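You operate a simulated robot arm through the tools that you are given. There is no shell and no other tool.

The job below is to be done with a simulated robot arm. You get a single attempt, and the scene is never put back.

Task
Move the pink bundle from the covered carton into the purple ticket box and cover both again.
Fine: the grey cover waits on the purple mat; lid and cover end flat; the other bundles stay.

The check looks at the end state, three seconds after you hand in, the way a careful person would. Anything else that was tipped, shoved, dropped, spilled or broken makes it a failure. A push-on lid holds only when it is set on centred and level and pressed home; a screw cap is set on level and turned clockwise until tight.

Robot
A 7-joint arm with a two-finger parallel gripper, fixed in place. Base frame: the origin is on the floor under the middle of its stand, x ahead of it, y to its left, z up. Units: mm, rad, N and s.
It reaches about 1479 mm from its shoulder. Its first joint turns from -2.897 to 2.897 rad. Payload 4.4 kg.
The TCP is the grasp point between the finger pads, 23 mm short of the fingertips. In the tool frame z runs along the fingers and y along their closing line. Largest opening 94 mm; finger width 38, thickness 10; the body of the gripper, 54 by 96 mm, starts 39 mm behind the TCP.
Orientation is that of the tool frame in the base frame, as a unit quaternion [x, y, z, w]. With the fingers straight down and closing along the base's y, the tool's x points along the base's -x, its y along +y and its z along -z.

Tools
- The arm moves only by the tool arm_command. Its argument "deltas" is one flat list of numbers, 7 for each row, row after row: the finger opening in mm, from 0 to 94, then the shift along the tool's x, y, z in units of 25 mm (1.0 is 25 mm), then the turn, a rotation vector about the tool's x, y, z in units of 5 degrees (1.0 is 5 degrees). In form: [hand, dx, dy, dz, wx, wy, wz, hand, dx, dy, dz, wx, wy, wz, ...]. A call has 1 to 20 rows; each row shifts and turns the commanded pose from where the row before left it, along the tool's axes as they then stand. A call with a number of a shift or a turn outside -1 to 1 is refused whole. Rows are played at 5 a second. More than 50 mm and 0.15 rad between two rows, or a gripper value outside its range, and nothing of the call is played. Where a pose cannot be reached the arm comes as near as it can. A force on the tool above 40 N (or 10 N above the force at the start of the call, whichever is more), or a blocked arm, ends the call early, and 0.2 s more pass. The fingers move at their own pace (about 72 mm/s each) and stop on an object; they squeeze with about 23 N. The grip force told is the motor's: it shows also when the fingers shut on nothing. Time passes only in rows, and 0.2 s behind the last, so rows that do not move let the fingers close. It gives the time, the measured TCP pose, the force on the tool (base axes), the opening and the grip force at its end, in the units of the frame above (readings bear some noise), with the torque about the TCP (base axes, N m) and any sound that the robot's microphone picked up.
- Cameras (640 x 400 px; columns grow to the right, rows downward): "scene" is fixed at [48.2, -500.5, 1521.2]; the picture's right is [-0.03, -1.00, 0.00], its down [-0.53, 0.02, -0.85] and it looks along [0.85, -0.03, -0.53] (base axes); focal length 310 px, centre (320, 200). "wrist" rides on the gripper at [86, 16, -74] in the tool frame; the picture's right is [-0.18, 0.98, 0.00], its down [-0.58, -0.11, -0.81] and it looks along [-0.79, -0.15, 0.59] (tool axes); focal length 243 px, centre (320, 200). There is no depth. A picture from a camera that has moved, and an enlarged one, comes with that camera's place and axes in the base frame and with its lens.
- capture(camera): a new picture of that camera. The clock stands still meanwhile.
- enlarge(camera, box): a new picture of the part [left, top, right, bottom] of that camera's present view, enlarged. The clock stands still meanwhile.
- close_job(): hands the job in; it is judged then, once.

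Places have to be worked out from the pictures, the camera data and where the tool is seen. Open the gripper and draw the arm clear of the work before you hand the job in, unless the task says otherwise.

The tools are called after ">>>" as a command line: name --argument value ..., lists and objects as JSON in quotes. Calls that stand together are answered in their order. arm_command: Moves the arm, as the interface text tells. Its arguments: {"type":"object","properties":{"deltas":{"type":"array"}},"required":["deltas"]} The other tools are called the same way: capture (camera) takes a picture; enlarge (camera, box) takes an enlarged picture of a part of a camera's view; close_job () hands the job in.

At the start:

```text
time: 0.0
eef_pos: [481.9, -475.9, 1253.1]
ee_rot: [0.0, 1.0, -0.001, 0.0]
force: [-0.6, 0.0, 0.2]
torque: [-0.02, 0.03, 0.01]
width: 93.9
grip_force: 0.1
```

scene: 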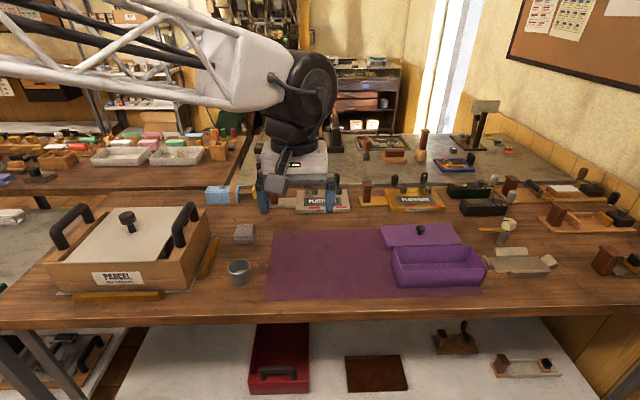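
wrist: 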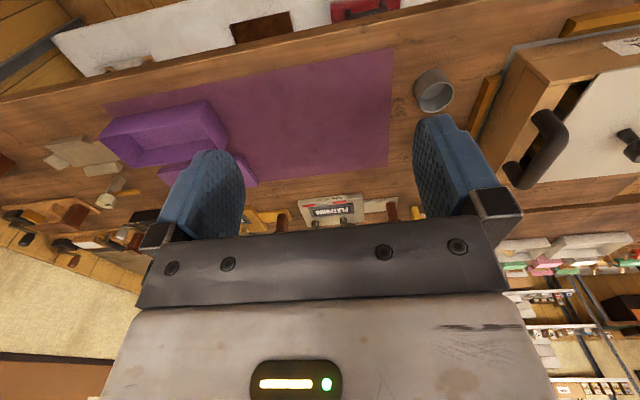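

I start by looking closer at the carton and the purple box in the scene camera.

>>> enlarge --camera "scene" --box '[30, 180, 270, 330]'

>>> enlarge --camera "scene" --box '[250, 180, 570, 380]'

>>> capture --camera "wrist"

```text
2.67 times, centred on (150, 255) of scene
camera zoom: at [48.2, -500.5, 1521.2], right [-0.03, -1.0, 0.0], down [-0.53, 0.02, -0.85], along [0.85, -0.03, -0.53], focal length 825 px, centre (773, 53)
```

zoom: 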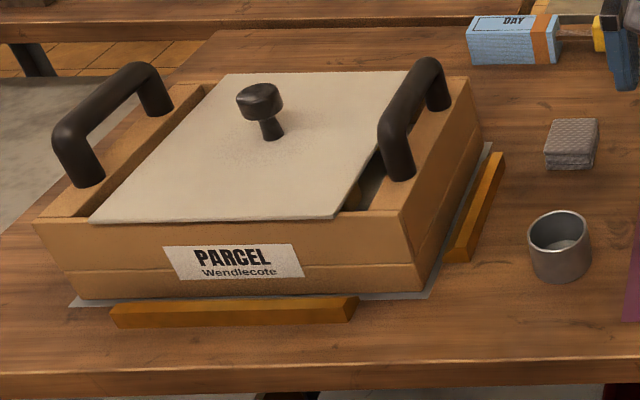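

```text
2.00 times, centred on (410, 280) of scene
camera zoom: at [48.2, -500.5, 1521.2], right [-0.03, -1.0, 0.0], down [-0.53, 0.02, -0.85], along [0.85, -0.03, -0.53], focal length 619 px, centre (140, 40)
```

zoom: 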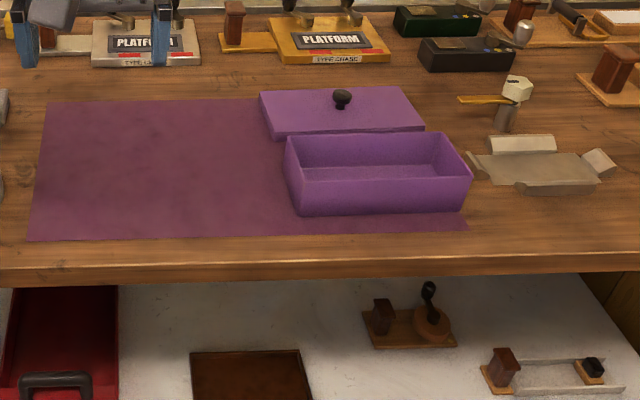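

```text
taken
camera wrist: at [393.8, -459.3, 1328.2], right [0.18, 0.98, 0.0], down [0.58, -0.11, 0.81], along [0.79, -0.15, -0.59], focal length 243 px, centre (320, 200)
```

wrist: 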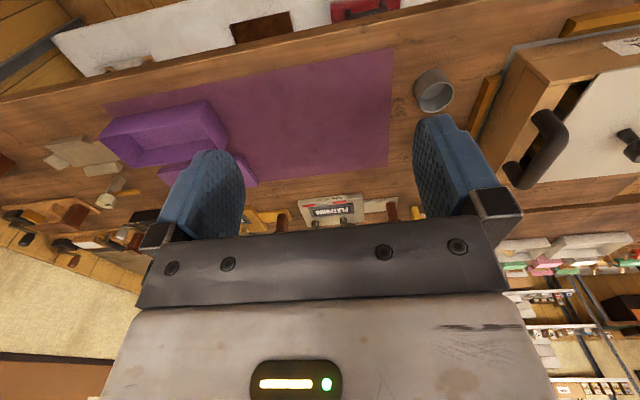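

The table is about z = 886. The carton is near (745, 0) with its rim at about 990, and the purple box is near (690, -840). I move the arm sideways at the current height to look at the carton with the wrist camera.

>>> arm_command --deltas '[94, 0, 1, 0, 0, 0, 0, 94, 0, 1, 0, 0, 0, 0, 94, 0, 1, 0, 0, 0, 0, 94, 0, 1, 0, 0, 0, 0, 94, 0, 1, 0, 0, 0, 0, 94, 0, 1, 0, 0, 0, 0, 94, 0, 1, 0, 0, 0, 0, 94, 0, 1, 0, 0, 0, 0, 94, 0, 1, 0, 0, 0, 0, 94, 0, 1, 0, 0, 0, 0, 94, 0, 1, 0, 0, 0, 0, 94, 0, 1, 0, 0, 0, 0, 94, 0, 1, 0, 0, 0, 0, 94, 0, 1, 0, 0, 0, 0, 94, 0, 1, 0, 0, 0, 0, 94, 0, 1, 0, 0, 0, 0, 94, 0, 1, 0, 0, 0, 0, 94, 0, 1, 0, 0, 0, 0, 94, 0, 1, 0, 0, 0, 0]'

>>> capture --camera "wrist"

>>> capture --camera "scene"

```text
time: 4.0
eef_pos: [479.9, -1.6, 1253.4]
ee_rot: [-0.001, 1.0, 0.0, 0.001]
force: [-1.1, 0.0, 0.2]
torque: [-0.01, 0.01, 0.03]
width: 93.9
grip_force: 0.1
```

```text
taken
camera wrist: at [391.7, 14.6, 1328.6], right [0.18, 0.98, 0.0], down [0.58, -0.11, 0.81], along [0.79, -0.15, -0.59], focal length 243 px, centre (320, 200)
```

wrist: 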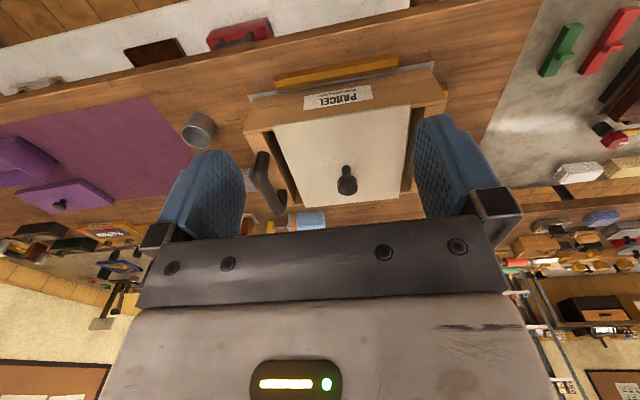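

```text
taken
```

scene: 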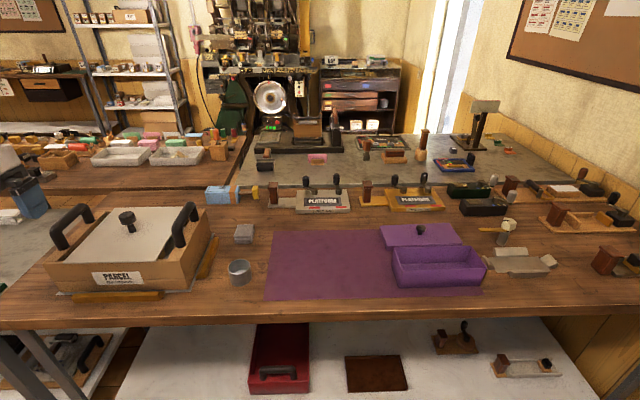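

The arm is now above and in front of the carton. I enlarge the wrist view to see the cover and handles.

>>> enlarge --camera "wrist" --box '[220, 40, 480, 230]'

>>> enlarge --camera "wrist" --box '[0, 90, 240, 240]'

>>> enlarge --camera "scene" --box '[360, 210, 500, 300]'

```text
2.11 times, centred on (350, 135) of wrist
camera zoom: at [391.7, 14.6, 1328.6], right [0.18, 0.98, 0.0], down [0.58, -0.11, 0.81], along [0.79, -0.15, -0.59], focal length 511 px, centre (257, 337)
```

zoom: 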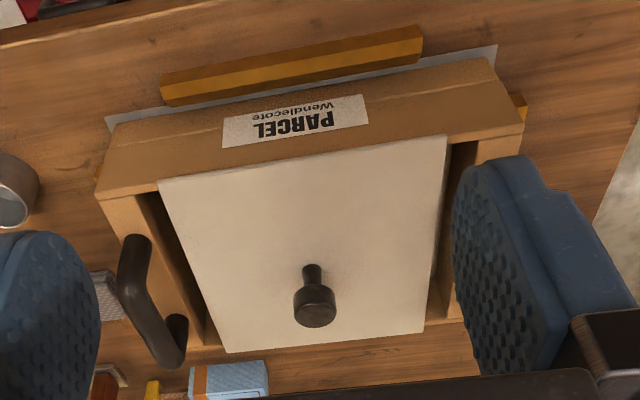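

```text
2.67 times, centred on (120, 165) of wrist
camera zoom: at [391.7, 14.6, 1328.6], right [0.18, 0.98, 0.0], down [0.58, -0.11, 0.81], along [0.79, -0.15, -0.59], focal length 647 px, centre (853, 293)
```

zoom: 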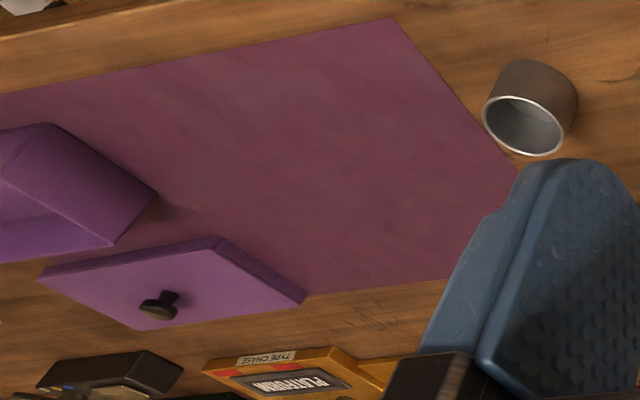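

```text
4.44 times, centred on (430, 255) of scene
camera zoom: at [48.2, -500.5, 1521.2], right [-0.03, -1.0, 0.0], down [-0.53, 0.02, -0.85], along [0.85, -0.03, -0.53], focal length 1375 px, centre (-169, -44)
```

zoom: 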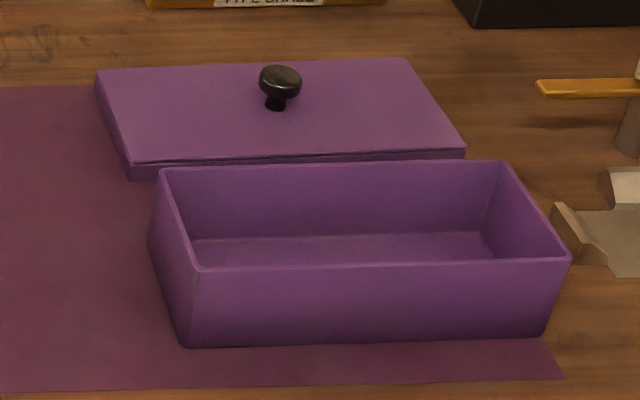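

I enlarge the knob in both cameras to measure it accurately.

>>> enlarge --camera "wrist" --box '[330, 155, 378, 205]'

>>> enlarge --camera "scene" --box '[100, 195, 164, 245]'

>>> enlarge --camera "scene" --box '[50, 190, 220, 300]'

```text
8.00 times, centred on (354, 180) of wrist
camera zoom: at [391.7, 14.6, 1328.6], right [0.18, 0.98, 0.0], down [0.58, -0.11, 0.81], along [0.79, -0.15, -0.59], focal length 1941 px, centre (48, 360)
```

zoom: 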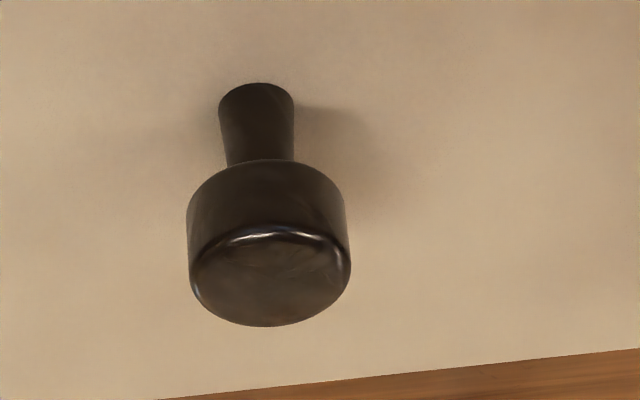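

```text
8.00 times, centred on (132, 220) of scene
camera zoom: at [48.2, -500.5, 1521.2], right [-0.03, -1.0, 0.0], down [-0.53, 0.02, -0.85], along [0.85, -0.03, -0.53], focal length 2476 px, centre (1824, 40)
```

zoom: 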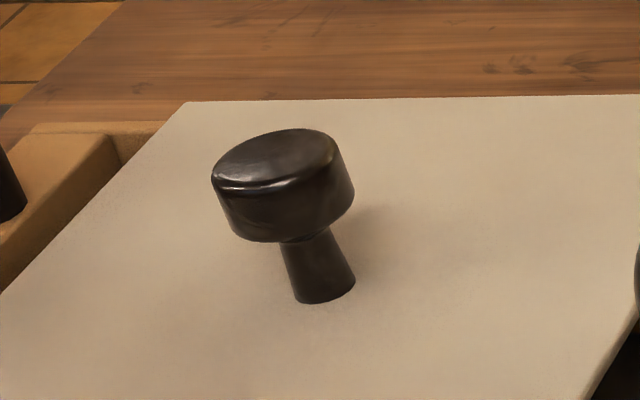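

```text
3.64 times, centred on (135, 245) of scene
camera zoom: at [48.2, -500.5, 1521.2], right [-0.03, -1.0, 0.0], down [-0.53, 0.02, -0.85], along [0.85, -0.03, -0.53], focal length 1125 px, centre (993, 36)
```

zoom: 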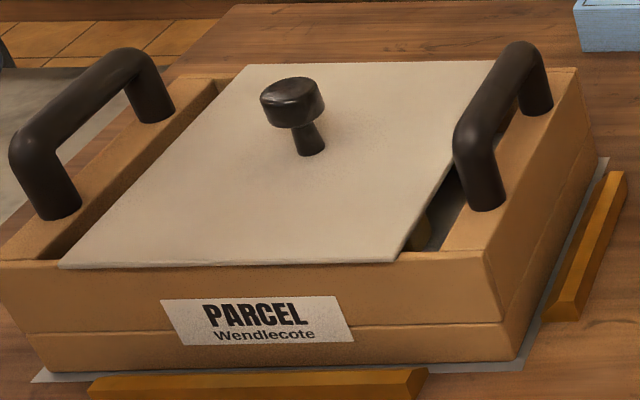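

The knob's top is at about (755, -1, 1042), its head is about 39 mm across, and the cover's top is near z = 981. I move above the knob and check alignment before descending.

>>> arm_command --deltas '[94, -1, 0, 1, 0, 0, 0, 94, -1, 0, 1, 0, 0, 0, 94, -1, 0, 1, 0, 0, 0, 94, -1, 0, 1, 0, 0, 0, 94, -1, 0, 0, 0, 0, 0, 94, -1, 0, 0, 0, 0, 0, 94, -1, 0, 0, 0, 0, 0, 94, -1, 0, 0, 0, 0, 0, 94, -1, 0, 0, 0, 0, 0, 94, -1, 0, 0, 0, 0, 0, 94, -0.9, 0, 0, 0, 0, 0, 94, 0, 0, 0, 0, 0, 0]'

>>> capture --camera "wrist"

>>> enlarge --camera "scene" --box '[30, 100, 270, 250]'

```text
time: 6.6
eef_pos: [753.2, 1.6, 1153.7]
ee_rot: [0.0, 1.0, 0.0, 0.0]
force: [-1.1, 0.2, 0.3]
torque: [0.02, 0.05, 0.01]
width: 93.7
grip_force: 0.1
```

```text
taken
camera wrist: at [666.2, 17.6, 1228.1], right [0.18, 0.98, 0.0], down [0.58, -0.11, 0.81], along [0.79, -0.15, -0.59], focal length 243 px, centre (320, 200)
```

wrist: 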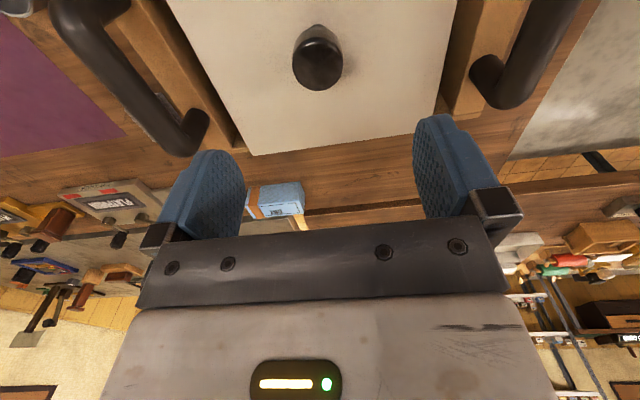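

```text
2.67 times, centred on (150, 175) of scene
camera zoom: at [48.2, -500.5, 1521.2], right [-0.03, -1.0, 0.0], down [-0.53, 0.02, -0.85], along [0.85, -0.03, -0.53], focal length 825 px, centre (773, 267)
```

zoom: 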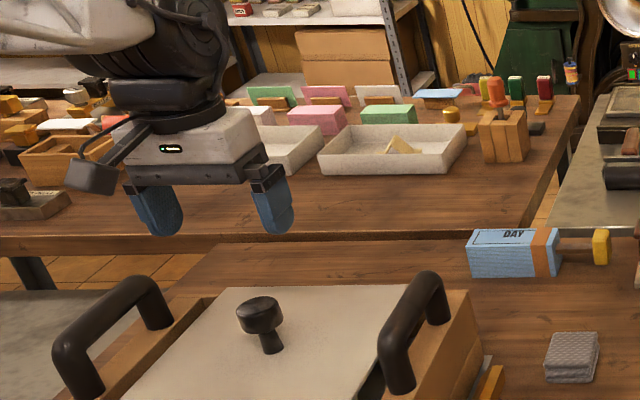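

The knob sits at about (752, 0), directly under the TCP. I lower to z ≈ 1030 and close on the knob head.

>>> arm_command --deltas '[94, 0, 0, 1, 0, 0, 0, 94, 0, 0, 1, 0, 0, 0, 94, 0, 0, 1, 0, 0, 0, 94, 0, 0, 1, 0, 0, 0, 94, 0, -0.04, 0.96, 0, 0, 0, 94, 0, 0, 0, 0, 0, 0]'

>>> enlarge --camera "scene" --box '[30, 160, 270, 310]'

>>> capture --camera "wrist"

```text
time: 8.0
eef_pos: [751.0, -3.9, 1031.2]
ee_rot: [0.0, 1.0, 0.001, 0.001]
force: [0.2, 0.2, -0.8]
torque: [0.01, -0.01, 0.03]
width: 94.1
grip_force: 0.0
```

```text
2.67 times, centred on (150, 235) of scene
camera zoom: at [48.2, -500.5, 1521.2], right [-0.03, -1.0, 0.0], down [-0.53, 0.02, -0.85], along [0.85, -0.03, -0.53], focal length 825 px, centre (773, 107)
```

zoom: 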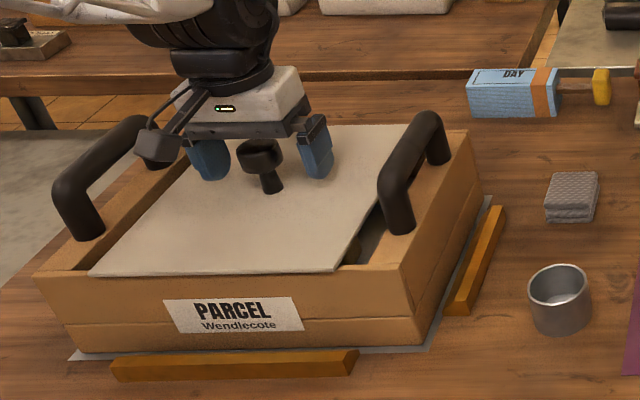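

```text
taken
camera wrist: at [664.7, 13.0, 1106.0], right [0.18, 0.98, 0.0], down [0.58, -0.11, 0.81], along [0.79, -0.15, -0.59], focal length 243 px, centre (320, 200)
```

wrist: 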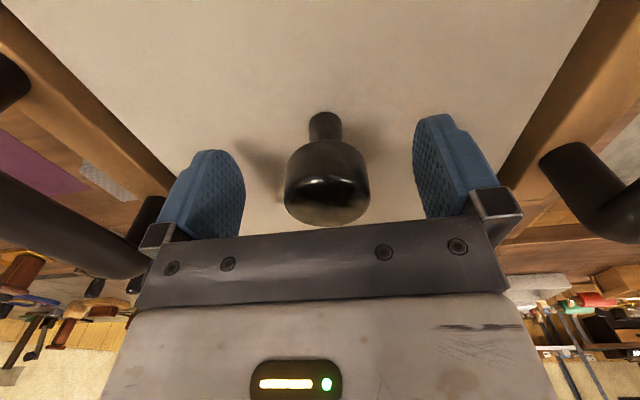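

The fingers straddle the knob symmetrically. I close the grip and check it holds.

>>> arm_command --deltas '[10, 0, 0, 0, 0, 0, 0, 10, 0, 0, 0, 0, 0, 0, 10, 0, 0, 0, 0, 0, 0, 10, 0, 0, 0, 0, 0, 0, 10, 0, 0, 0, 0, 0, 0]'

```text
time: 9.2
eef_pos: [751.7, -3.5, 1030.5]
ee_rot: [0.0, 1.0, 0.0, 0.0]
force: [1.2, 0.6, 1.1]
torque: [0.01, 0.01, 0.0]
width: 36.8
grip_force: 23.2
```

The knob is gripped at 36.8 mm with 23 N. I lift the cover straight up slowly.

>>> arm_command --deltas '[10, 0, 0, -0.3, 0, 0, 0, 10, 0, 0, -0.3, 0, 0, 0, 10, 0, 0, -0.4, 0, 0, 0, 10, 0, 0, -0.5, 0, 0, 0, 10, 0, 0, -0.5, 0, 0, 0]'

>>> capture --camera "wrist"

>>> enlarge --camera "scene" --box '[30, 160, 270, 310]'

```text
time: 10.4
eef_pos: [753.9, -1.6, 1078.3]
ee_rot: [0.0, 1.0, 0.0, 0.0]
force: [-0.2, -0.3, -1.3]
torque: [0.0, 0.03, 0.02]
width: 37.2
grip_force: 23.1
```

```text
taken
camera wrist: at [666.5, 14.9, 1153.7], right [0.18, 0.98, 0.0], down [0.58, -0.11, 0.81], along [0.79, -0.15, -0.59], focal length 243 px, centre (320, 200)
```

wrist: 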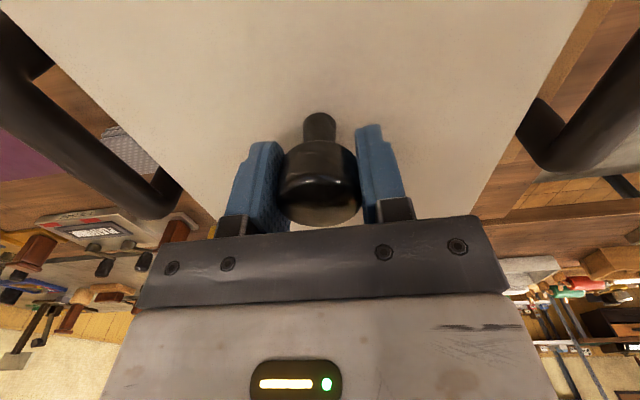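

```text
2.67 times, centred on (150, 235) of scene
camera zoom: at [48.2, -500.5, 1521.2], right [-0.03, -1.0, 0.0], down [-0.53, 0.02, -0.85], along [0.85, -0.03, -0.53], focal length 825 px, centre (773, 107)
```

zoom: 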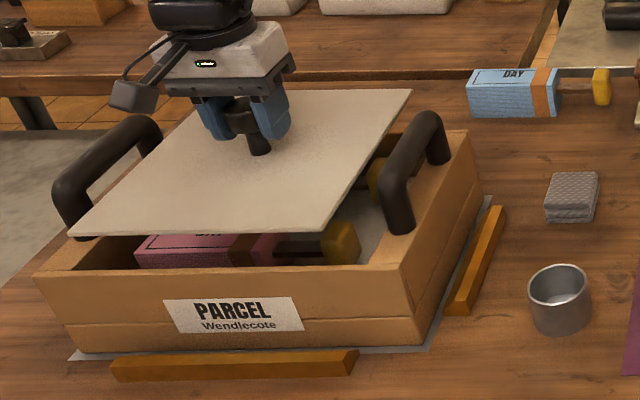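

The cover lifts level, and the pink bundle is visible at the front of the carton. I lift higher to clear the handles and carry the cover toward the free part of the purple mat.

>>> arm_command --deltas '[10, 0, 0, -1, 0, 0, 0, 10, 0, 0, -1, 0, 0, 0, 10, 0, 0, -1, 0, 0, 0, 10, 0, 0, -1, 0, 0, 0, 10, 0, -0.5, 0, 0, 0, 0, 10, 0, -0.8, 0, 0, 0, 0, 10, 0, -0.8, 0, 0, 0, 0, 10, 0, -0.8, 0, 0, 0, 0, 10, 0, -0.8, 0, 0, 0, 0, 10, 0, -0.8, 0, 0, 0, 0, 10, 0, -0.8, 0, 0, 0, 0, 10, 0, -0.8, 0, 0, 0, 0, 10, 0, -0.8, 0, 0, 0, 0, 10, 0, -0.8, 0, 0, 0, 0, 10, 0, -0.8, 0, 0, 0, 0, 10, 0, -0.8, 0, 0, 0, 0, 10, 0, -0.8, 0, 0, 0, 0, 10, 0, -0.8, 0, 0, 0, 0, 10, 0, -0.8, 0, 0, 0, 0, 10, 0, -0.8, 0, 0, 0, 0]'

>>> arm_command --deltas '[10, 0.1, -0.8, 0, 0, 0, 0, 10, 0.1, -0.8, 0, 0, 0, 0, 10, 0.1, -0.8, 0, 0, 0, 0, 10, 0.1, -0.8, 0, 0, 0, 0, 10, 0.1, -0.8, 0, 0, 0, 0, 10, 0.1, -0.8, 0, 0, 0, 0, 10, 0, -0.8, 0, 0, 0, 0, 10, 0, -0.8, 0, 0, 0, 0, 10, 0, -0.8, 0, 0, 0, 0, 10, 0, -0.8, 0, 0, 0, 0, 10, 0, -0.5, 0, 0, 0, 0, 10, 0, 0, 0, 0, 0, 0]'

>>> capture --camera "scene"

>>> capture --camera "wrist"

```text
time: 14.6
eef_pos: [754.8, -312.7, 1178.1]
ee_rot: [0.0, 1.0, 0.0, 0.001]
force: [-0.6, -0.3, -1.9]
torque: [0.01, -0.03, 0.02]
width: 37.0
grip_force: 23.2
```

```text
time: 17.2
eef_pos: [737.8, -525.8, 1178.0]
ee_rot: [-0.001, 1.0, -0.001, 0.0]
force: [0.6, -0.1, -1.5]
torque: [0.01, -0.01, -0.01]
width: 36.9
grip_force: 23.5
```

```text
taken
```

scene: 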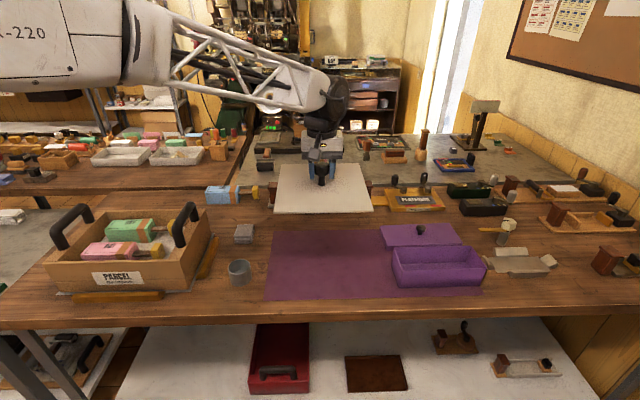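

```text
taken
camera wrist: at [650.7, -509.3, 1253.8], right [0.18, 0.98, 0.0], down [0.58, -0.11, 0.81], along [0.79, -0.15, -0.59], focal length 243 px, centre (320, 200)
```

wrist: 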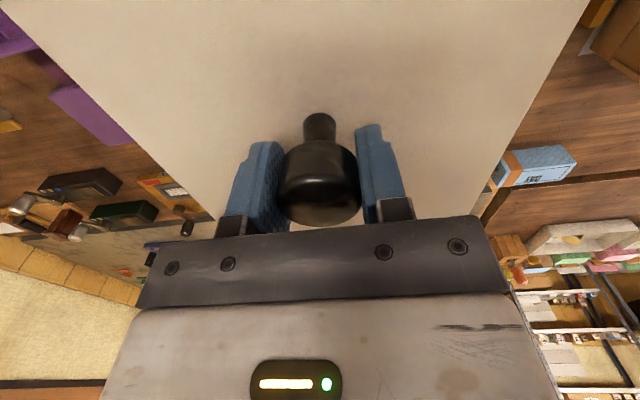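

The cover hangs level and is clear of everything; its projected footprint is within the mat's free area. I shift slightly and lower toward the mat.

>>> arm_command --deltas '[10, 0.2, -0.5, 0, 0, 0, 0, 10, 0, 0, 1, 0, 0, 0, 10, 0, 0, 1, 0, 0, 0, 10, 0, 0, 1, 0, 0, 0, 10, 0, 0, 1, 0, 0, 0, 10, 0, 0, 1, 0, 0, 0, 10, 0, 0, 1, 0, 0, 0, 10, 0, 0, 1, 0, 0, 0, 10, 0, 0, 0.8, 0, 0, 0, 10, 0, 0, 0.6, 0, 0, 0, 10, 0, 0, 0, 0, 0, 0]'

>>> enlarge --camera "scene" --box '[240, 160, 480, 310]'

```text
time: 19.6
eef_pos: [732.7, -538.0, 967.9]
ee_rot: [0.0, 1.0, 0.0, 0.0]
force: [-0.5, 0.0, -0.4]
torque: [0.04, 0.0, -0.01]
width: 37.0
grip_force: 23.0
```

```text
2.67 times, centred on (360, 235) of scene
camera zoom: at [48.2, -500.5, 1521.2], right [-0.03, -1.0, 0.0], down [-0.53, 0.02, -0.85], along [0.85, -0.03, -0.53], focal length 825 px, centre (213, 107)
```

zoom: 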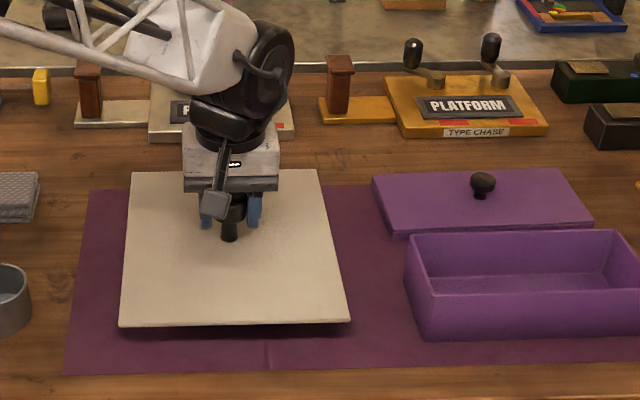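

The cover hovers about 25 mm over the mat, and its back edge is close to the mat's back border. I move it 12 mm toward the base and continue down gently.

>>> arm_command --deltas '[10, 0.5, 0, 0, 0, 0, 0, 10, 0, 0, 0.3, 0, 0, 0, 10, 0, 0, 0.3, 0, 0, 0, 10, 0, 0, 0.2, 0, 0, 0, 10, 0, 0, 0, 0, 0, 0]'

>>> enlarge --camera "scene" --box '[240, 200, 400, 300]'

```text
time: 20.8
eef_pos: [720.8, -540.9, 950.3]
ee_rot: [0.001, 1.0, 0.001, 0.001]
force: [0.7, 0.1, -2.4]
torque: [0.0, -0.01, -0.05]
width: 36.6
grip_force: 23.1
```

```text
4.00 times, centred on (320, 250) of scene
camera zoom: at [48.2, -500.5, 1521.2], right [-0.03, -1.0, 0.0], down [-0.53, 0.02, -0.85], along [0.85, -0.03, -0.53], focal length 1238 px, centre (320, 0)
```

zoom: 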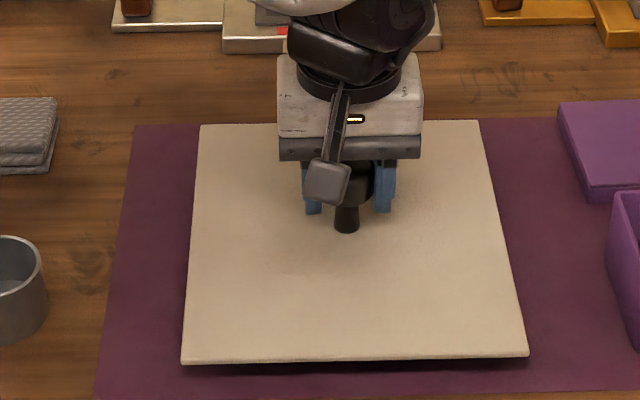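

The cover is now just above the mat and fully over it. I go down in small steps, watching the force.

>>> arm_command --deltas '[10, 0, 0, 0.1, 0, 0, 0, 10, 0, 0, 0.1, 0, 0, 0, 10, 0, 0, 0.1, 0, 0, 0, 10, 0, 0, 0, 0, 0, 0]'

>>> enlarge --camera "scene" --box '[260, 260, 400, 310]'

```text
time: 21.8
eef_pos: [720.9, -539.4, 941.3]
ee_rot: [-0.001, 1.0, 0.0, 0.0]
force: [0.3, 0.9, -2.2]
torque: [-0.02, -0.02, 0.02]
width: 36.9
grip_force: 23.0
```

```text
4.57 times, centred on (330, 285) of scene
camera zoom: at [48.2, -500.5, 1521.2], right [-0.03, -1.0, 0.0], down [-0.53, 0.02, -0.85], along [0.85, -0.03, -0.53], focal length 1415 px, centre (274, -189)
```

zoom: 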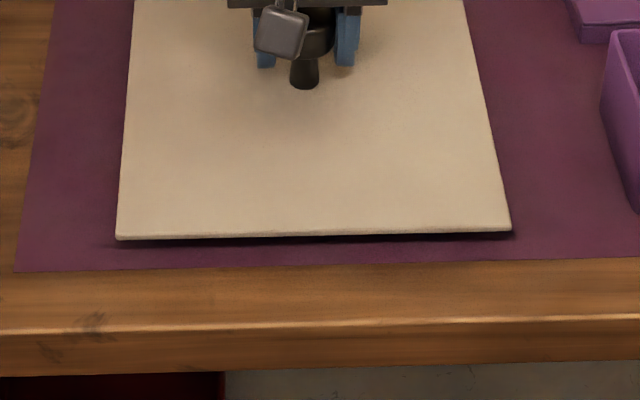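

There is still a small shadow under the front edge, so I continue down in small steps.

>>> arm_command --deltas '[10, 0, 0, 0.1, 0, 0, 0, 10, 0, 0, 0, 0, 0, 0]'

>>> arm_command --deltas '[10, 0, 0, 0.1, 0, 0, 0, 10, 0, 0, 0, 0, 0, 0]'

>>> enlarge --camera "scene" --box '[260, 260, 400, 310]'

```text
time: 22.4
eef_pos: [720.6, -539.7, 939.6]
ee_rot: [-0.001, 1.0, 0.001, 0.0]
force: [0.6, 0.4, -1.0]
torque: [0.0, 0.03, 0.02]
width: 37.1
grip_force: 23.1
```

```text
time: 23.0
eef_pos: [721.5, -539.0, 937.6]
ee_rot: [0.0, 1.0, 0.001, -0.001]
force: [-0.6, -0.4, -1.6]
torque: [-0.01, 0.0, 0.0]
width: 36.8
grip_force: 23.1
```

```text
4.57 times, centred on (330, 285) of scene
camera zoom: at [48.2, -500.5, 1521.2], right [-0.03, -1.0, 0.0], down [-0.53, 0.02, -0.85], along [0.85, -0.03, -0.53], focal length 1415 px, centre (274, -189)
```

zoom: 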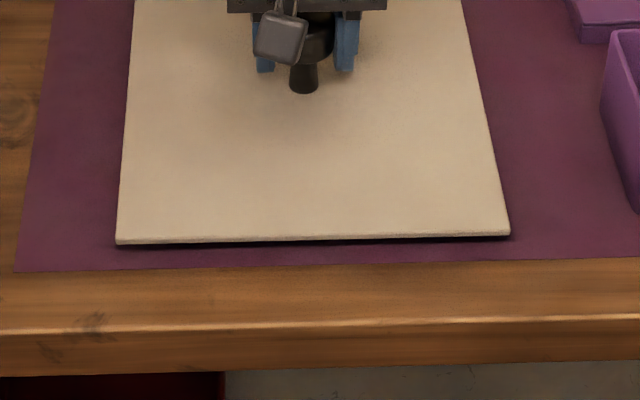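

>>> arm_command --deltas '[10, 0, 0, 0.1, 0, 0, 0, 10, 0, 0, 0, 0, 0, 0]'

>>> arm_command --deltas '[10, 0, 0, 0.08, 0, 0, 0, 10, 0, 0, 0, 0, 0, 0]'

>>> enlarge --camera "scene" --box '[260, 260, 400, 310]'

```text
time: 23.6
eef_pos: [721.4, -538.8, 933.9]
ee_rot: [0.0, 1.0, 0.0, 0.0]
force: [0.3, 0.1, -2.3]
torque: [0.03, 0.01, 0.0]
width: 36.9
grip_force: 23.3
```

```text
time: 24.2
eef_pos: [720.0, -538.6, 931.9]
ee_rot: [0.0, 1.0, 0.0, 0.001]
force: [0.0, 0.6, -2.1]
torque: [-0.01, 0.01, -0.02]
width: 36.9
grip_force: 22.7
```

```text
4.57 times, centred on (330, 285) of scene
camera zoom: at [48.2, -500.5, 1521.2], right [-0.03, -1.0, 0.0], down [-0.53, 0.02, -0.85], along [0.85, -0.03, -0.53], focal length 1415 px, centre (274, -189)
```

zoom: 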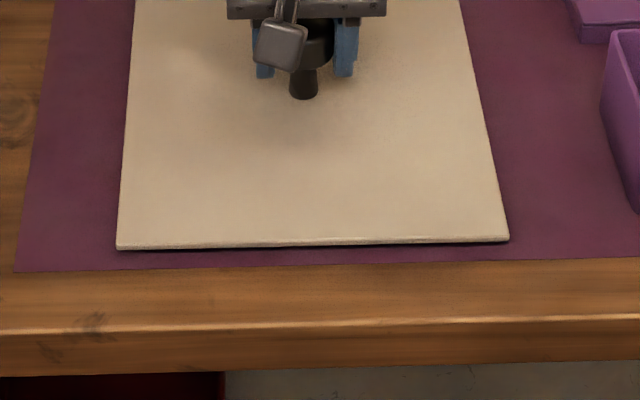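

The gap is nearly closed, with no contact force yet. I continue in 2 mm steps.

>>> arm_command --deltas '[10, 0, 0, 0.08, 0, 0, 0, 10, 0, 0, 0, 0, 0, 0]'

>>> arm_command --deltas '[10, 0, 0, 0.06, 0, 0, 0, 10, 0, 0, 0, 0, 0, 0]'

>>> enlarge --camera "scene" --box '[260, 260, 400, 310]'

```text
time: 24.8
eef_pos: [722.5, -539.5, 929.4]
ee_rot: [0.001, 1.0, 0.0, -0.001]
force: [0.1, -1.1, -1.3]
torque: [-0.01, -0.03, 0.02]
width: 37.1
grip_force: 23.3
```

```text
time: 25.4
eef_pos: [722.7, -539.3, 927.7]
ee_rot: [0.0, 1.0, -0.001, 0.0]
force: [0.4, 0.1, -1.2]
torque: [-0.04, 0.0, -0.02]
width: 36.9
grip_force: 22.7
```

```text
4.57 times, centred on (330, 285) of scene
camera zoom: at [48.2, -500.5, 1521.2], right [-0.03, -1.0, 0.0], down [-0.53, 0.02, -0.85], along [0.85, -0.03, -0.53], focal length 1415 px, centre (274, -189)
```

zoom: 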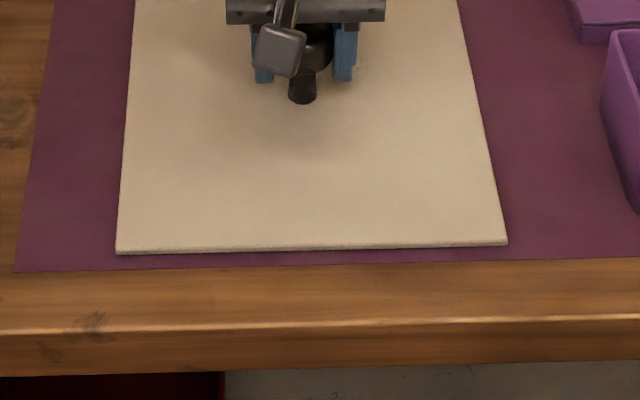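

>>> arm_command --deltas '[10, 0, 0, 0.05, 0, 0, 0, 10, 0, 0, 0, 0, 0, 0]'

>>> arm_command --deltas '[10, 0, 0, 0.05, 0, 0, 0, 10, 0, 0, 0, 0, 0, 0]'

>>> enlarge --camera "scene" --box '[260, 260, 400, 310]'

```text
time: 26.0
eef_pos: [720.9, -539.3, 926.8]
ee_rot: [0.0, 1.0, 0.0, -0.001]
force: [0.4, -0.6, -1.6]
torque: [0.01, 0.03, 0.0]
width: 36.6
grip_force: 23.2
```

```text
time: 26.6
eef_pos: [719.8, -539.2, 926.8]
ee_rot: [0.0, 1.0, 0.0, 0.001]
force: [-0.5, 1.1, 0.7]
torque: [0.03, 0.05, 0.03]
width: 36.9
grip_force: 22.8
```

```text
4.57 times, centred on (330, 285) of scene
camera zoom: at [48.2, -500.5, 1521.2], right [-0.03, -1.0, 0.0], down [-0.53, 0.02, -0.85], along [0.85, -0.03, -0.53], focal length 1415 px, centre (274, -189)
```

zoom: 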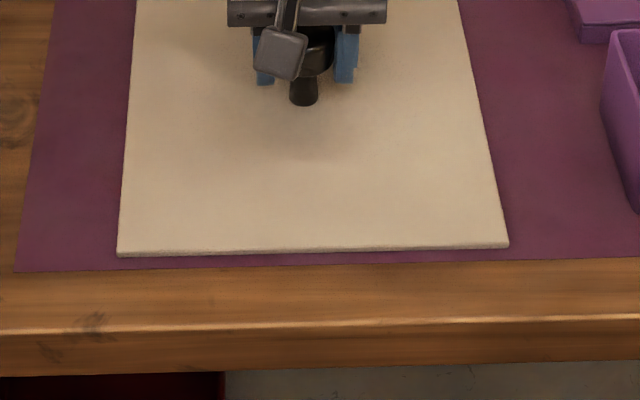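

The force along z has turned from -1.6 to +0.7 N, meaning contact is starting. One more 1 mm step, then I open the fingers.

>>> arm_command --deltas '[10, 0, 0, 0.04, 0, 0, 0, 10, 0, 0, 0, 0, 0, 0]'

>>> arm_command --deltas '[60, 0, 0, 0, 0, 0, 0, 90, 0, 0, 0, 0, 0, 0, 94, 0, 0, 0, 0, 0, 0, 94, 0, 0, 0, 0, 0, 0]'

>>> enlarge --camera "scene" --box '[240, 200, 400, 300]'

```text
time: 27.2
eef_pos: [722.2, -539.3, 925.8]
ee_rot: [0.0, 1.0, 0.0, 0.0]
force: [-4.1, -3.6, 8.6]
torque: [-0.03, 0.08, -0.01]
width: 36.8
grip_force: 23.6
```

```text
time: 28.2
eef_pos: [721.8, -539.7, 925.8]
ee_rot: [0.0, 1.0, -0.001, 0.0]
force: [-0.5, 1.3, -0.9]
torque: [0.04, 0.0, -0.01]
width: 94.1
grip_force: 0.0
```

```text
4.00 times, centred on (320, 250) of scene
camera zoom: at [48.2, -500.5, 1521.2], right [-0.03, -1.0, 0.0], down [-0.53, 0.02, -0.85], along [0.85, -0.03, -0.53], focal length 1238 px, centre (320, 0)
```

zoom: 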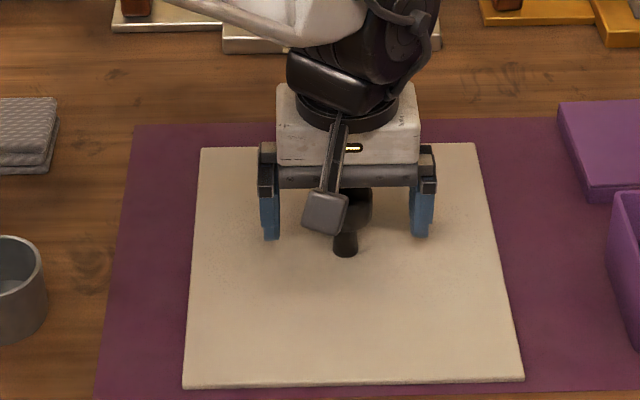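

The cover lies flat on the mat. I rise straight up, then travel to a viewing position over the carton.

>>> arm_command --deltas '[94, 0, 0, -0.5, 0, 0, 0, 94, 0, 0, -1, 0, 0, 0, 94, 0, 0, -1, 0, 0, 0, 94, 0, 0, -1, 0, 0, 0, 94, 0, 0, -1, 0, 0, 0, 94, 0, 0, -1, 0, 0, 0, 94, 0, 0, -1, 0, 0, 0, 94, 0, 0, -1, 0, 0, 0, 94, 0, 0, -1, 0, 0, 0, 94, 0, 0, -1, 0, 0, 0, 94, 0, 0, -1, 0, 0, 0, 94, 0, 1, -0.5, 0, 0, 0, 94, 1, 1, 0, 0, 0, 0, 94, 1, 1, 0, 0, 0, 0, 94, 1, 1, 0, 0, 0, 0, 94, 1, 1, 0, 0, 0, 0, 94, 0.8, 1, 0, 0, 0, 0, 94, 0, 1, 0, 0, 0, 0, 94, 0, 1, 0, 0, 0, 0, 94, 0, 1, 0, 0, 0, 0]'

>>> arm_command --deltas '[94, 0, 1, 0, 0, 0, 0, 94, 0, 1, 0, 0, 0, 0, 94, 0, 1, 0, 0, 0, 0, 94, 0, 1, 0, 0, 0, 0, 94, 0, 1, 0, 0, 0, 0, 94, 0, 1, 0, 0, 0, 0, 94, 0, 1, 0, 0, 0, 0, 94, 0, 1, 0, 0, 0, 0, 94, 0, 1, 0, 0, 0, 0, 94, 0, 1, 0, 0, 0, 0, 94, 0, 1, 0, 0, 0, 0, 94, 0, 1, 0, 0, 0, 0, 94, 0, 0.6, 0, 0, 0, 0, 94, 0, 0, 0, 0, 0, 0]'

>>> capture --camera "wrist"

>>> enlarge --camera "scene" --box '[40, 190, 220, 302]'

>>> enlarge --camera "scene" --box '[240, 190, 500, 310]'

```text
time: 32.4
eef_pos: [600.2, -311.4, 1202.7]
ee_rot: [0.001, 1.0, -0.001, 0.0]
force: [0.9, 0.1, -1.0]
torque: [-0.03, -0.02, 0.0]
width: 94.0
grip_force: 0.1
```

```text
time: 35.4
eef_pos: [600.6, -0.5, 1201.4]
ee_rot: [0.0, 1.0, 0.0, -0.001]
force: [-0.1, -0.2, 0.4]
torque: [0.01, 0.03, 0.02]
width: 94.0
grip_force: 0.1
```

```text
taken
camera wrist: at [514.5, 15.7, 1275.6], right [0.18, 0.98, 0.0], down [0.58, -0.11, 0.81], along [0.79, -0.15, -0.59], focal length 243 px, centre (320, 200)
```

wrist: 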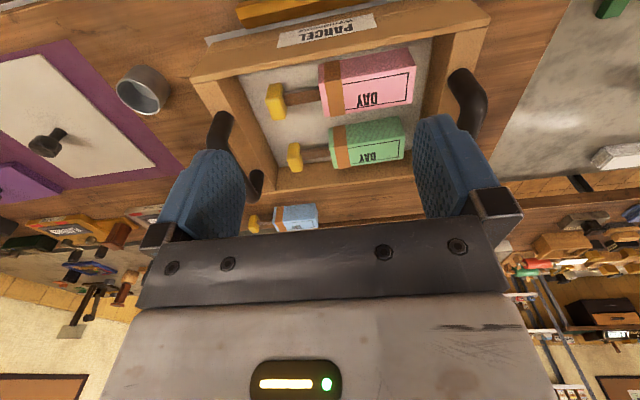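

```text
3.56 times, centred on (130, 246) of scene
camera zoom: at [48.2, -500.5, 1521.2], right [-0.03, -1.0, 0.0], down [-0.53, 0.02, -0.85], along [0.85, -0.03, -0.53], focal length 1100 px, centre (996, 36)
```

zoom: 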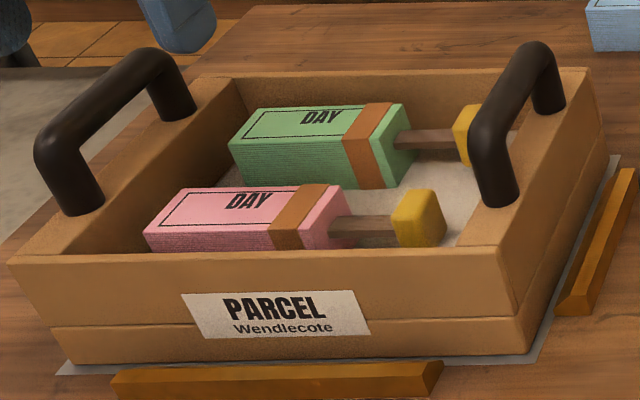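

```text
2.46 times, centred on (370, 250) of scene
camera zoom: at [48.2, -500.5, 1521.2], right [-0.03, -1.0, 0.0], down [-0.53, 0.02, -0.85], along [0.85, -0.03, -0.53], focal length 762 px, centre (197, 77)
```

zoom: 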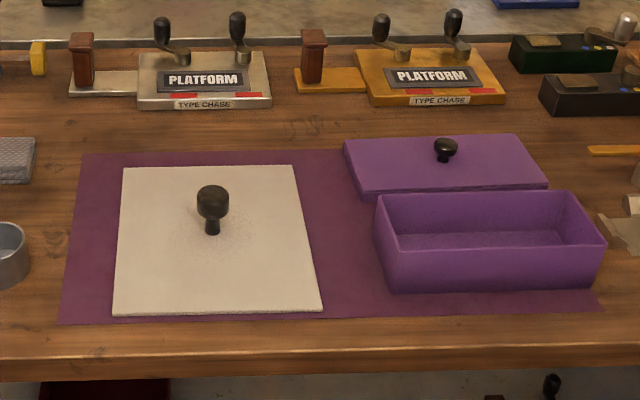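

Two bundles lie in the carton: pink at the front and green behind. I enlarge the wrist view for measuring.

>>> enlarge --camera "wrist" --box '[180, 0, 500, 200]'

>>> enlarge --camera "wrist" --box '[250, 30, 430, 142]'

```text
2.00 times, centred on (340, 100) of wrist
camera zoom: at [514.5, 15.7, 1275.6], right [0.18, 0.98, 0.0], down [0.58, -0.11, 0.81], along [0.79, -0.15, -0.59], focal length 485 px, centre (280, 400)
```

zoom: 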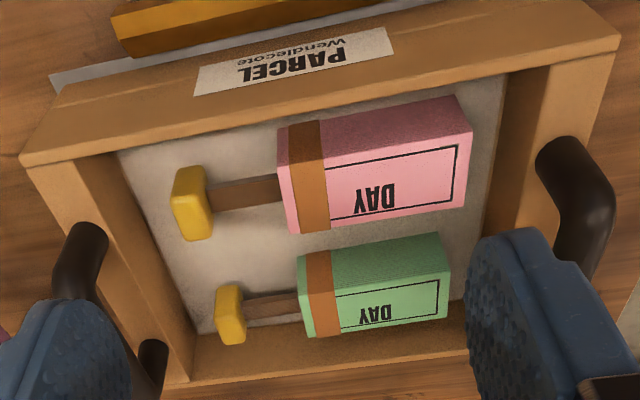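

```text
3.56 times, centred on (340, 86) of wrist
camera zoom: at [514.5, 15.7, 1275.6], right [0.18, 0.98, 0.0], down [0.58, -0.11, 0.81], along [0.79, -0.15, -0.59], focal length 863 px, centre (249, 605)
```

zoom: 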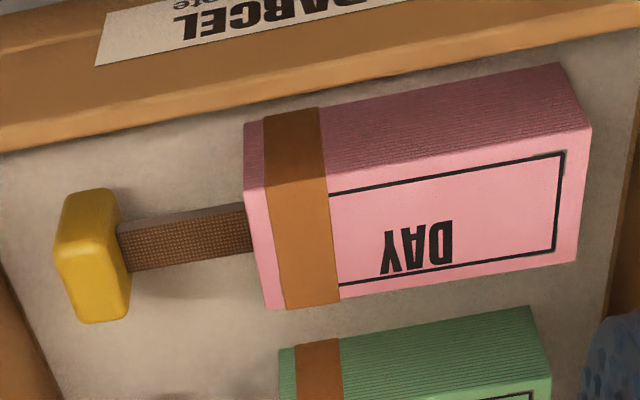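

I take stronger enlargements of the pink bundle's tail to measure its total length.

>>> enlarge --camera "scene" --box '[75, 230, 171, 290]'

>>> enlarge --camera "wrist" --box '[255, 40, 351, 140]'

>>> enlarge --camera "scene" --box '[375, 220, 495, 300]'

```text
6.67 times, centred on (123, 260) of scene
camera zoom: at [48.2, -500.5, 1521.2], right [-0.03, -1.0, 0.0], down [-0.53, 0.02, -0.85], along [0.85, -0.03, -0.53], focal length 2063 px, centre (1633, -200)
```

zoom: 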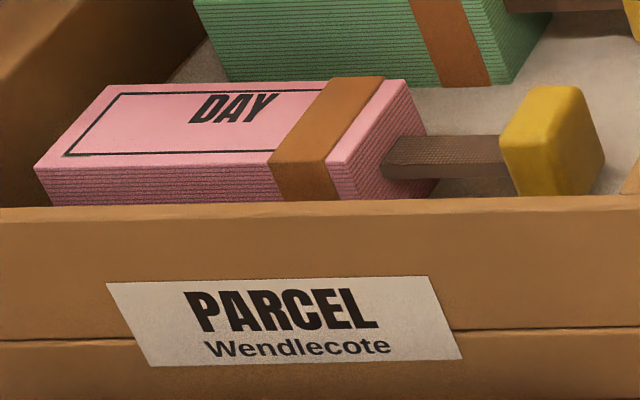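

```text
4.00 times, centred on (303, 90) of wrist
camera zoom: at [514.5, 15.7, 1275.6], right [0.18, 0.98, 0.0], down [0.58, -0.11, 0.81], along [0.79, -0.15, -0.59], focal length 970 px, centre (388, 640)
```

zoom: 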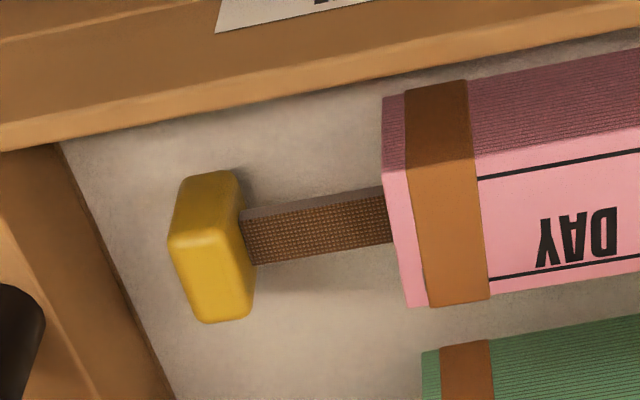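

```text
5.00 times, centred on (435, 260) of scene
camera zoom: at [48.2, -500.5, 1521.2], right [-0.03, -1.0, 0.0], down [-0.53, 0.02, -0.85], along [0.85, -0.03, -0.53], focal length 1547 px, centre (-255, -100)
```

zoom: 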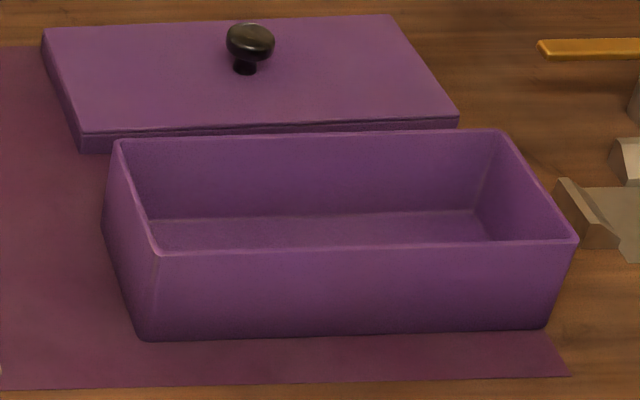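

The pink block is about 51 × 121 × 53 mm, and with its tail and yellow tab it is about 200 mm long, lying along y (from -95 to +105). The purple box's inside is only slightly longer, so I look at the box and its lid from the same relative wrist pose to compare sizes.

>>> arm_command --deltas '[94, 0, -1, 0, 0, 0, 0, 94, 0, -1, 0, 0, 0, 0, 94, 0, -1, 0, 0, 0, 0, 94, 0, -1, 0, 0, 0, 0, 94, 0, -1, 0, 0, 0, 0, 94, 0, -1, 0, 0, 0, 0, 94, 0, -1, 0, 0, 0, 0, 94, 0, -1, 0, 0, 0, 0, 94, 0, -1, 0, 0, 0, 0, 94, 0, -1, 0, 0, 0, 0, 94, 0, -1, 0, 0, 0, 0, 94, 0, -1, 0, 0, 0, 0, 94, 0, -1, 0, 0, 0, 0, 94, 0, -1, 0, 0, 0, 0, 94, 0, -1, 0, 0, 0, 0, 94, 0, -1, 0, 0, 0, 0, 94, 0, -1, 0, 0, 0, 0, 94, 0, -1, 0, 0, 0, 0, 94, 0, -1, 0, 0, 0, 0, 94, 0, -1, 0, 0, 0, 0]'

>>> arm_command --deltas '[94, 0, -1, 0, 0, 0, 0, 94, 0, -1, 0, 0, 0, 0, 94, 0, -1, 0, 0, 0, 0, 94, 0, -1, 0, 0, 0, 0, 94, 0, -1, 0, 0, 0, 0, 94, 0, -1, 0, 0, 0, 0, 94, 0, -1, 0, 0, 0, 0, 94, 0, -1, 0, 0, 0, 0, 94, 0, -1, 0, 0, 0, 0, 94, 0, -1, 0, 0, 0, 0, 94, 0, -1, 0, 0, 0, 0, 94, 0, -1, 0, 0, 0, 0, 94, 0, -1, 0, 0, 0, 0, 94, 0.4, 0, 0, 0, 0, 0, 94, 0, 0, 0, 0, 0, 0]'

>>> capture --camera "wrist"

>>> enlarge --camera "wrist" --box '[180, 0, 500, 200]'

```text
time: 39.6
eef_pos: [602.7, -499.3, 1200.6]
ee_rot: [0.001, 1.0, 0.0, 0.0]
force: [-0.5, -0.8, 0.8]
torque: [0.0, 0.0, -0.03]
width: 94.1
grip_force: 0.0
```

```text
time: 42.8
eef_pos: [592.0, -825.0, 1200.6]
ee_rot: [-0.001, 1.0, 0.0, 0.0]
force: [0.3, 0.2, -0.3]
torque: [0.02, 0.0, -0.02]
width: 94.1
grip_force: 0.1
```

```text
taken
camera wrist: at [505.0, -808.1, 1274.6], right [0.18, 0.98, 0.0], down [0.58, -0.11, 0.81], along [0.79, -0.15, -0.59], focal length 243 px, centre (320, 200)
```

wrist: 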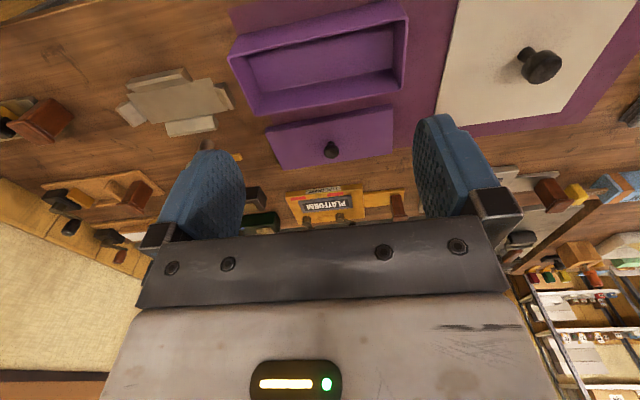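

```text
2.00 times, centred on (340, 100) of wrist
camera zoom: at [505.0, -808.1, 1274.6], right [0.18, 0.98, 0.0], down [0.58, -0.11, 0.81], along [0.79, -0.15, -0.59], focal length 485 px, centre (280, 400)
```

zoom: 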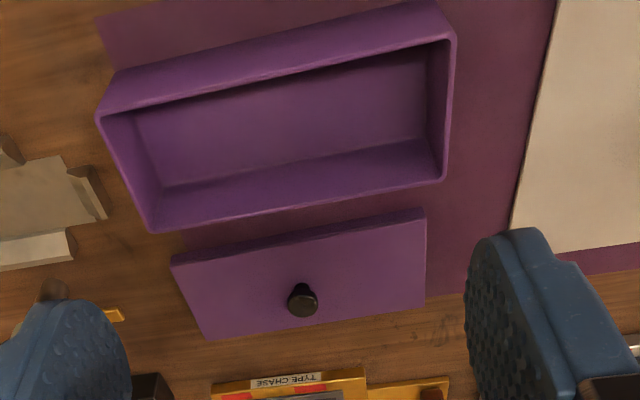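

I enlarge the box rim and lid for wall thickness and interior size.

>>> enlarge --camera "wrist" --box '[220, 0, 316, 120]'

>>> enlarge --camera "wrist" --box '[320, 0, 416, 120]'

>>> enlarge --camera "wrist" --box '[250, 95, 410, 195]'

```text
3.33 times, centred on (268, 60) of wrist
camera zoom: at [505.0, -808.1, 1274.6], right [0.18, 0.98, 0.0], down [0.58, -0.11, 0.81], along [0.79, -0.15, -0.59], focal length 809 px, centre (493, 667)
```

zoom: 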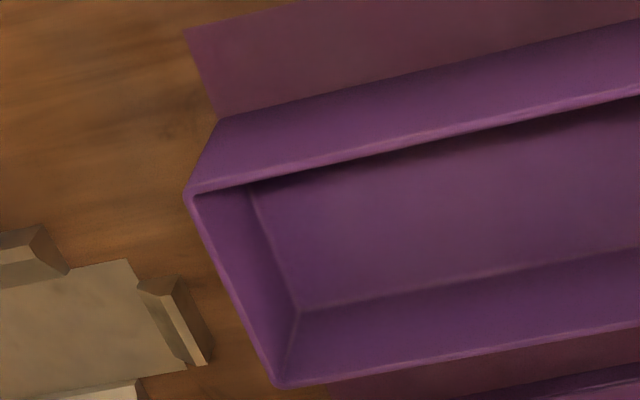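

```text
3.33 times, centred on (368, 60) of wrist
camera zoom: at [505.0, -808.1, 1274.6], right [0.18, 0.98, 0.0], down [0.58, -0.11, 0.81], along [0.79, -0.15, -0.59], focal length 809 px, centre (160, 667)
```

zoom: 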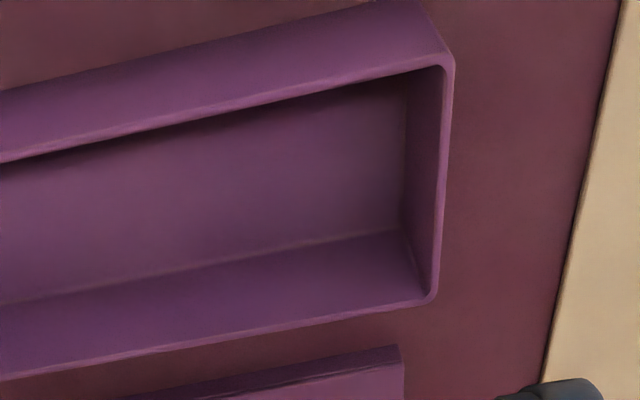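

```text
4.00 times, centred on (330, 145) of wrist
camera zoom: at [505.0, -808.1, 1274.6], right [0.18, 0.98, 0.0], down [0.58, -0.11, 0.81], along [0.79, -0.15, -0.59], focal length 970 px, centre (280, 420)
```

zoom: 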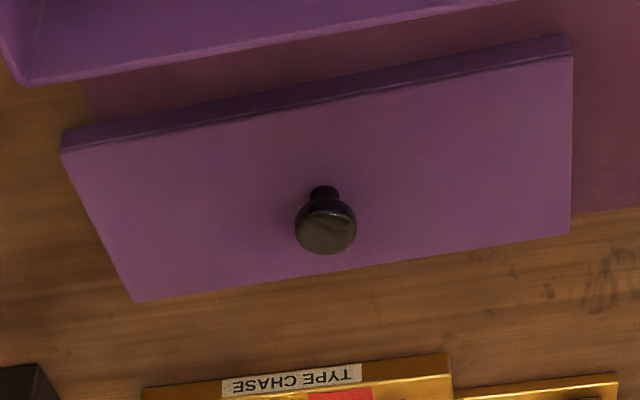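

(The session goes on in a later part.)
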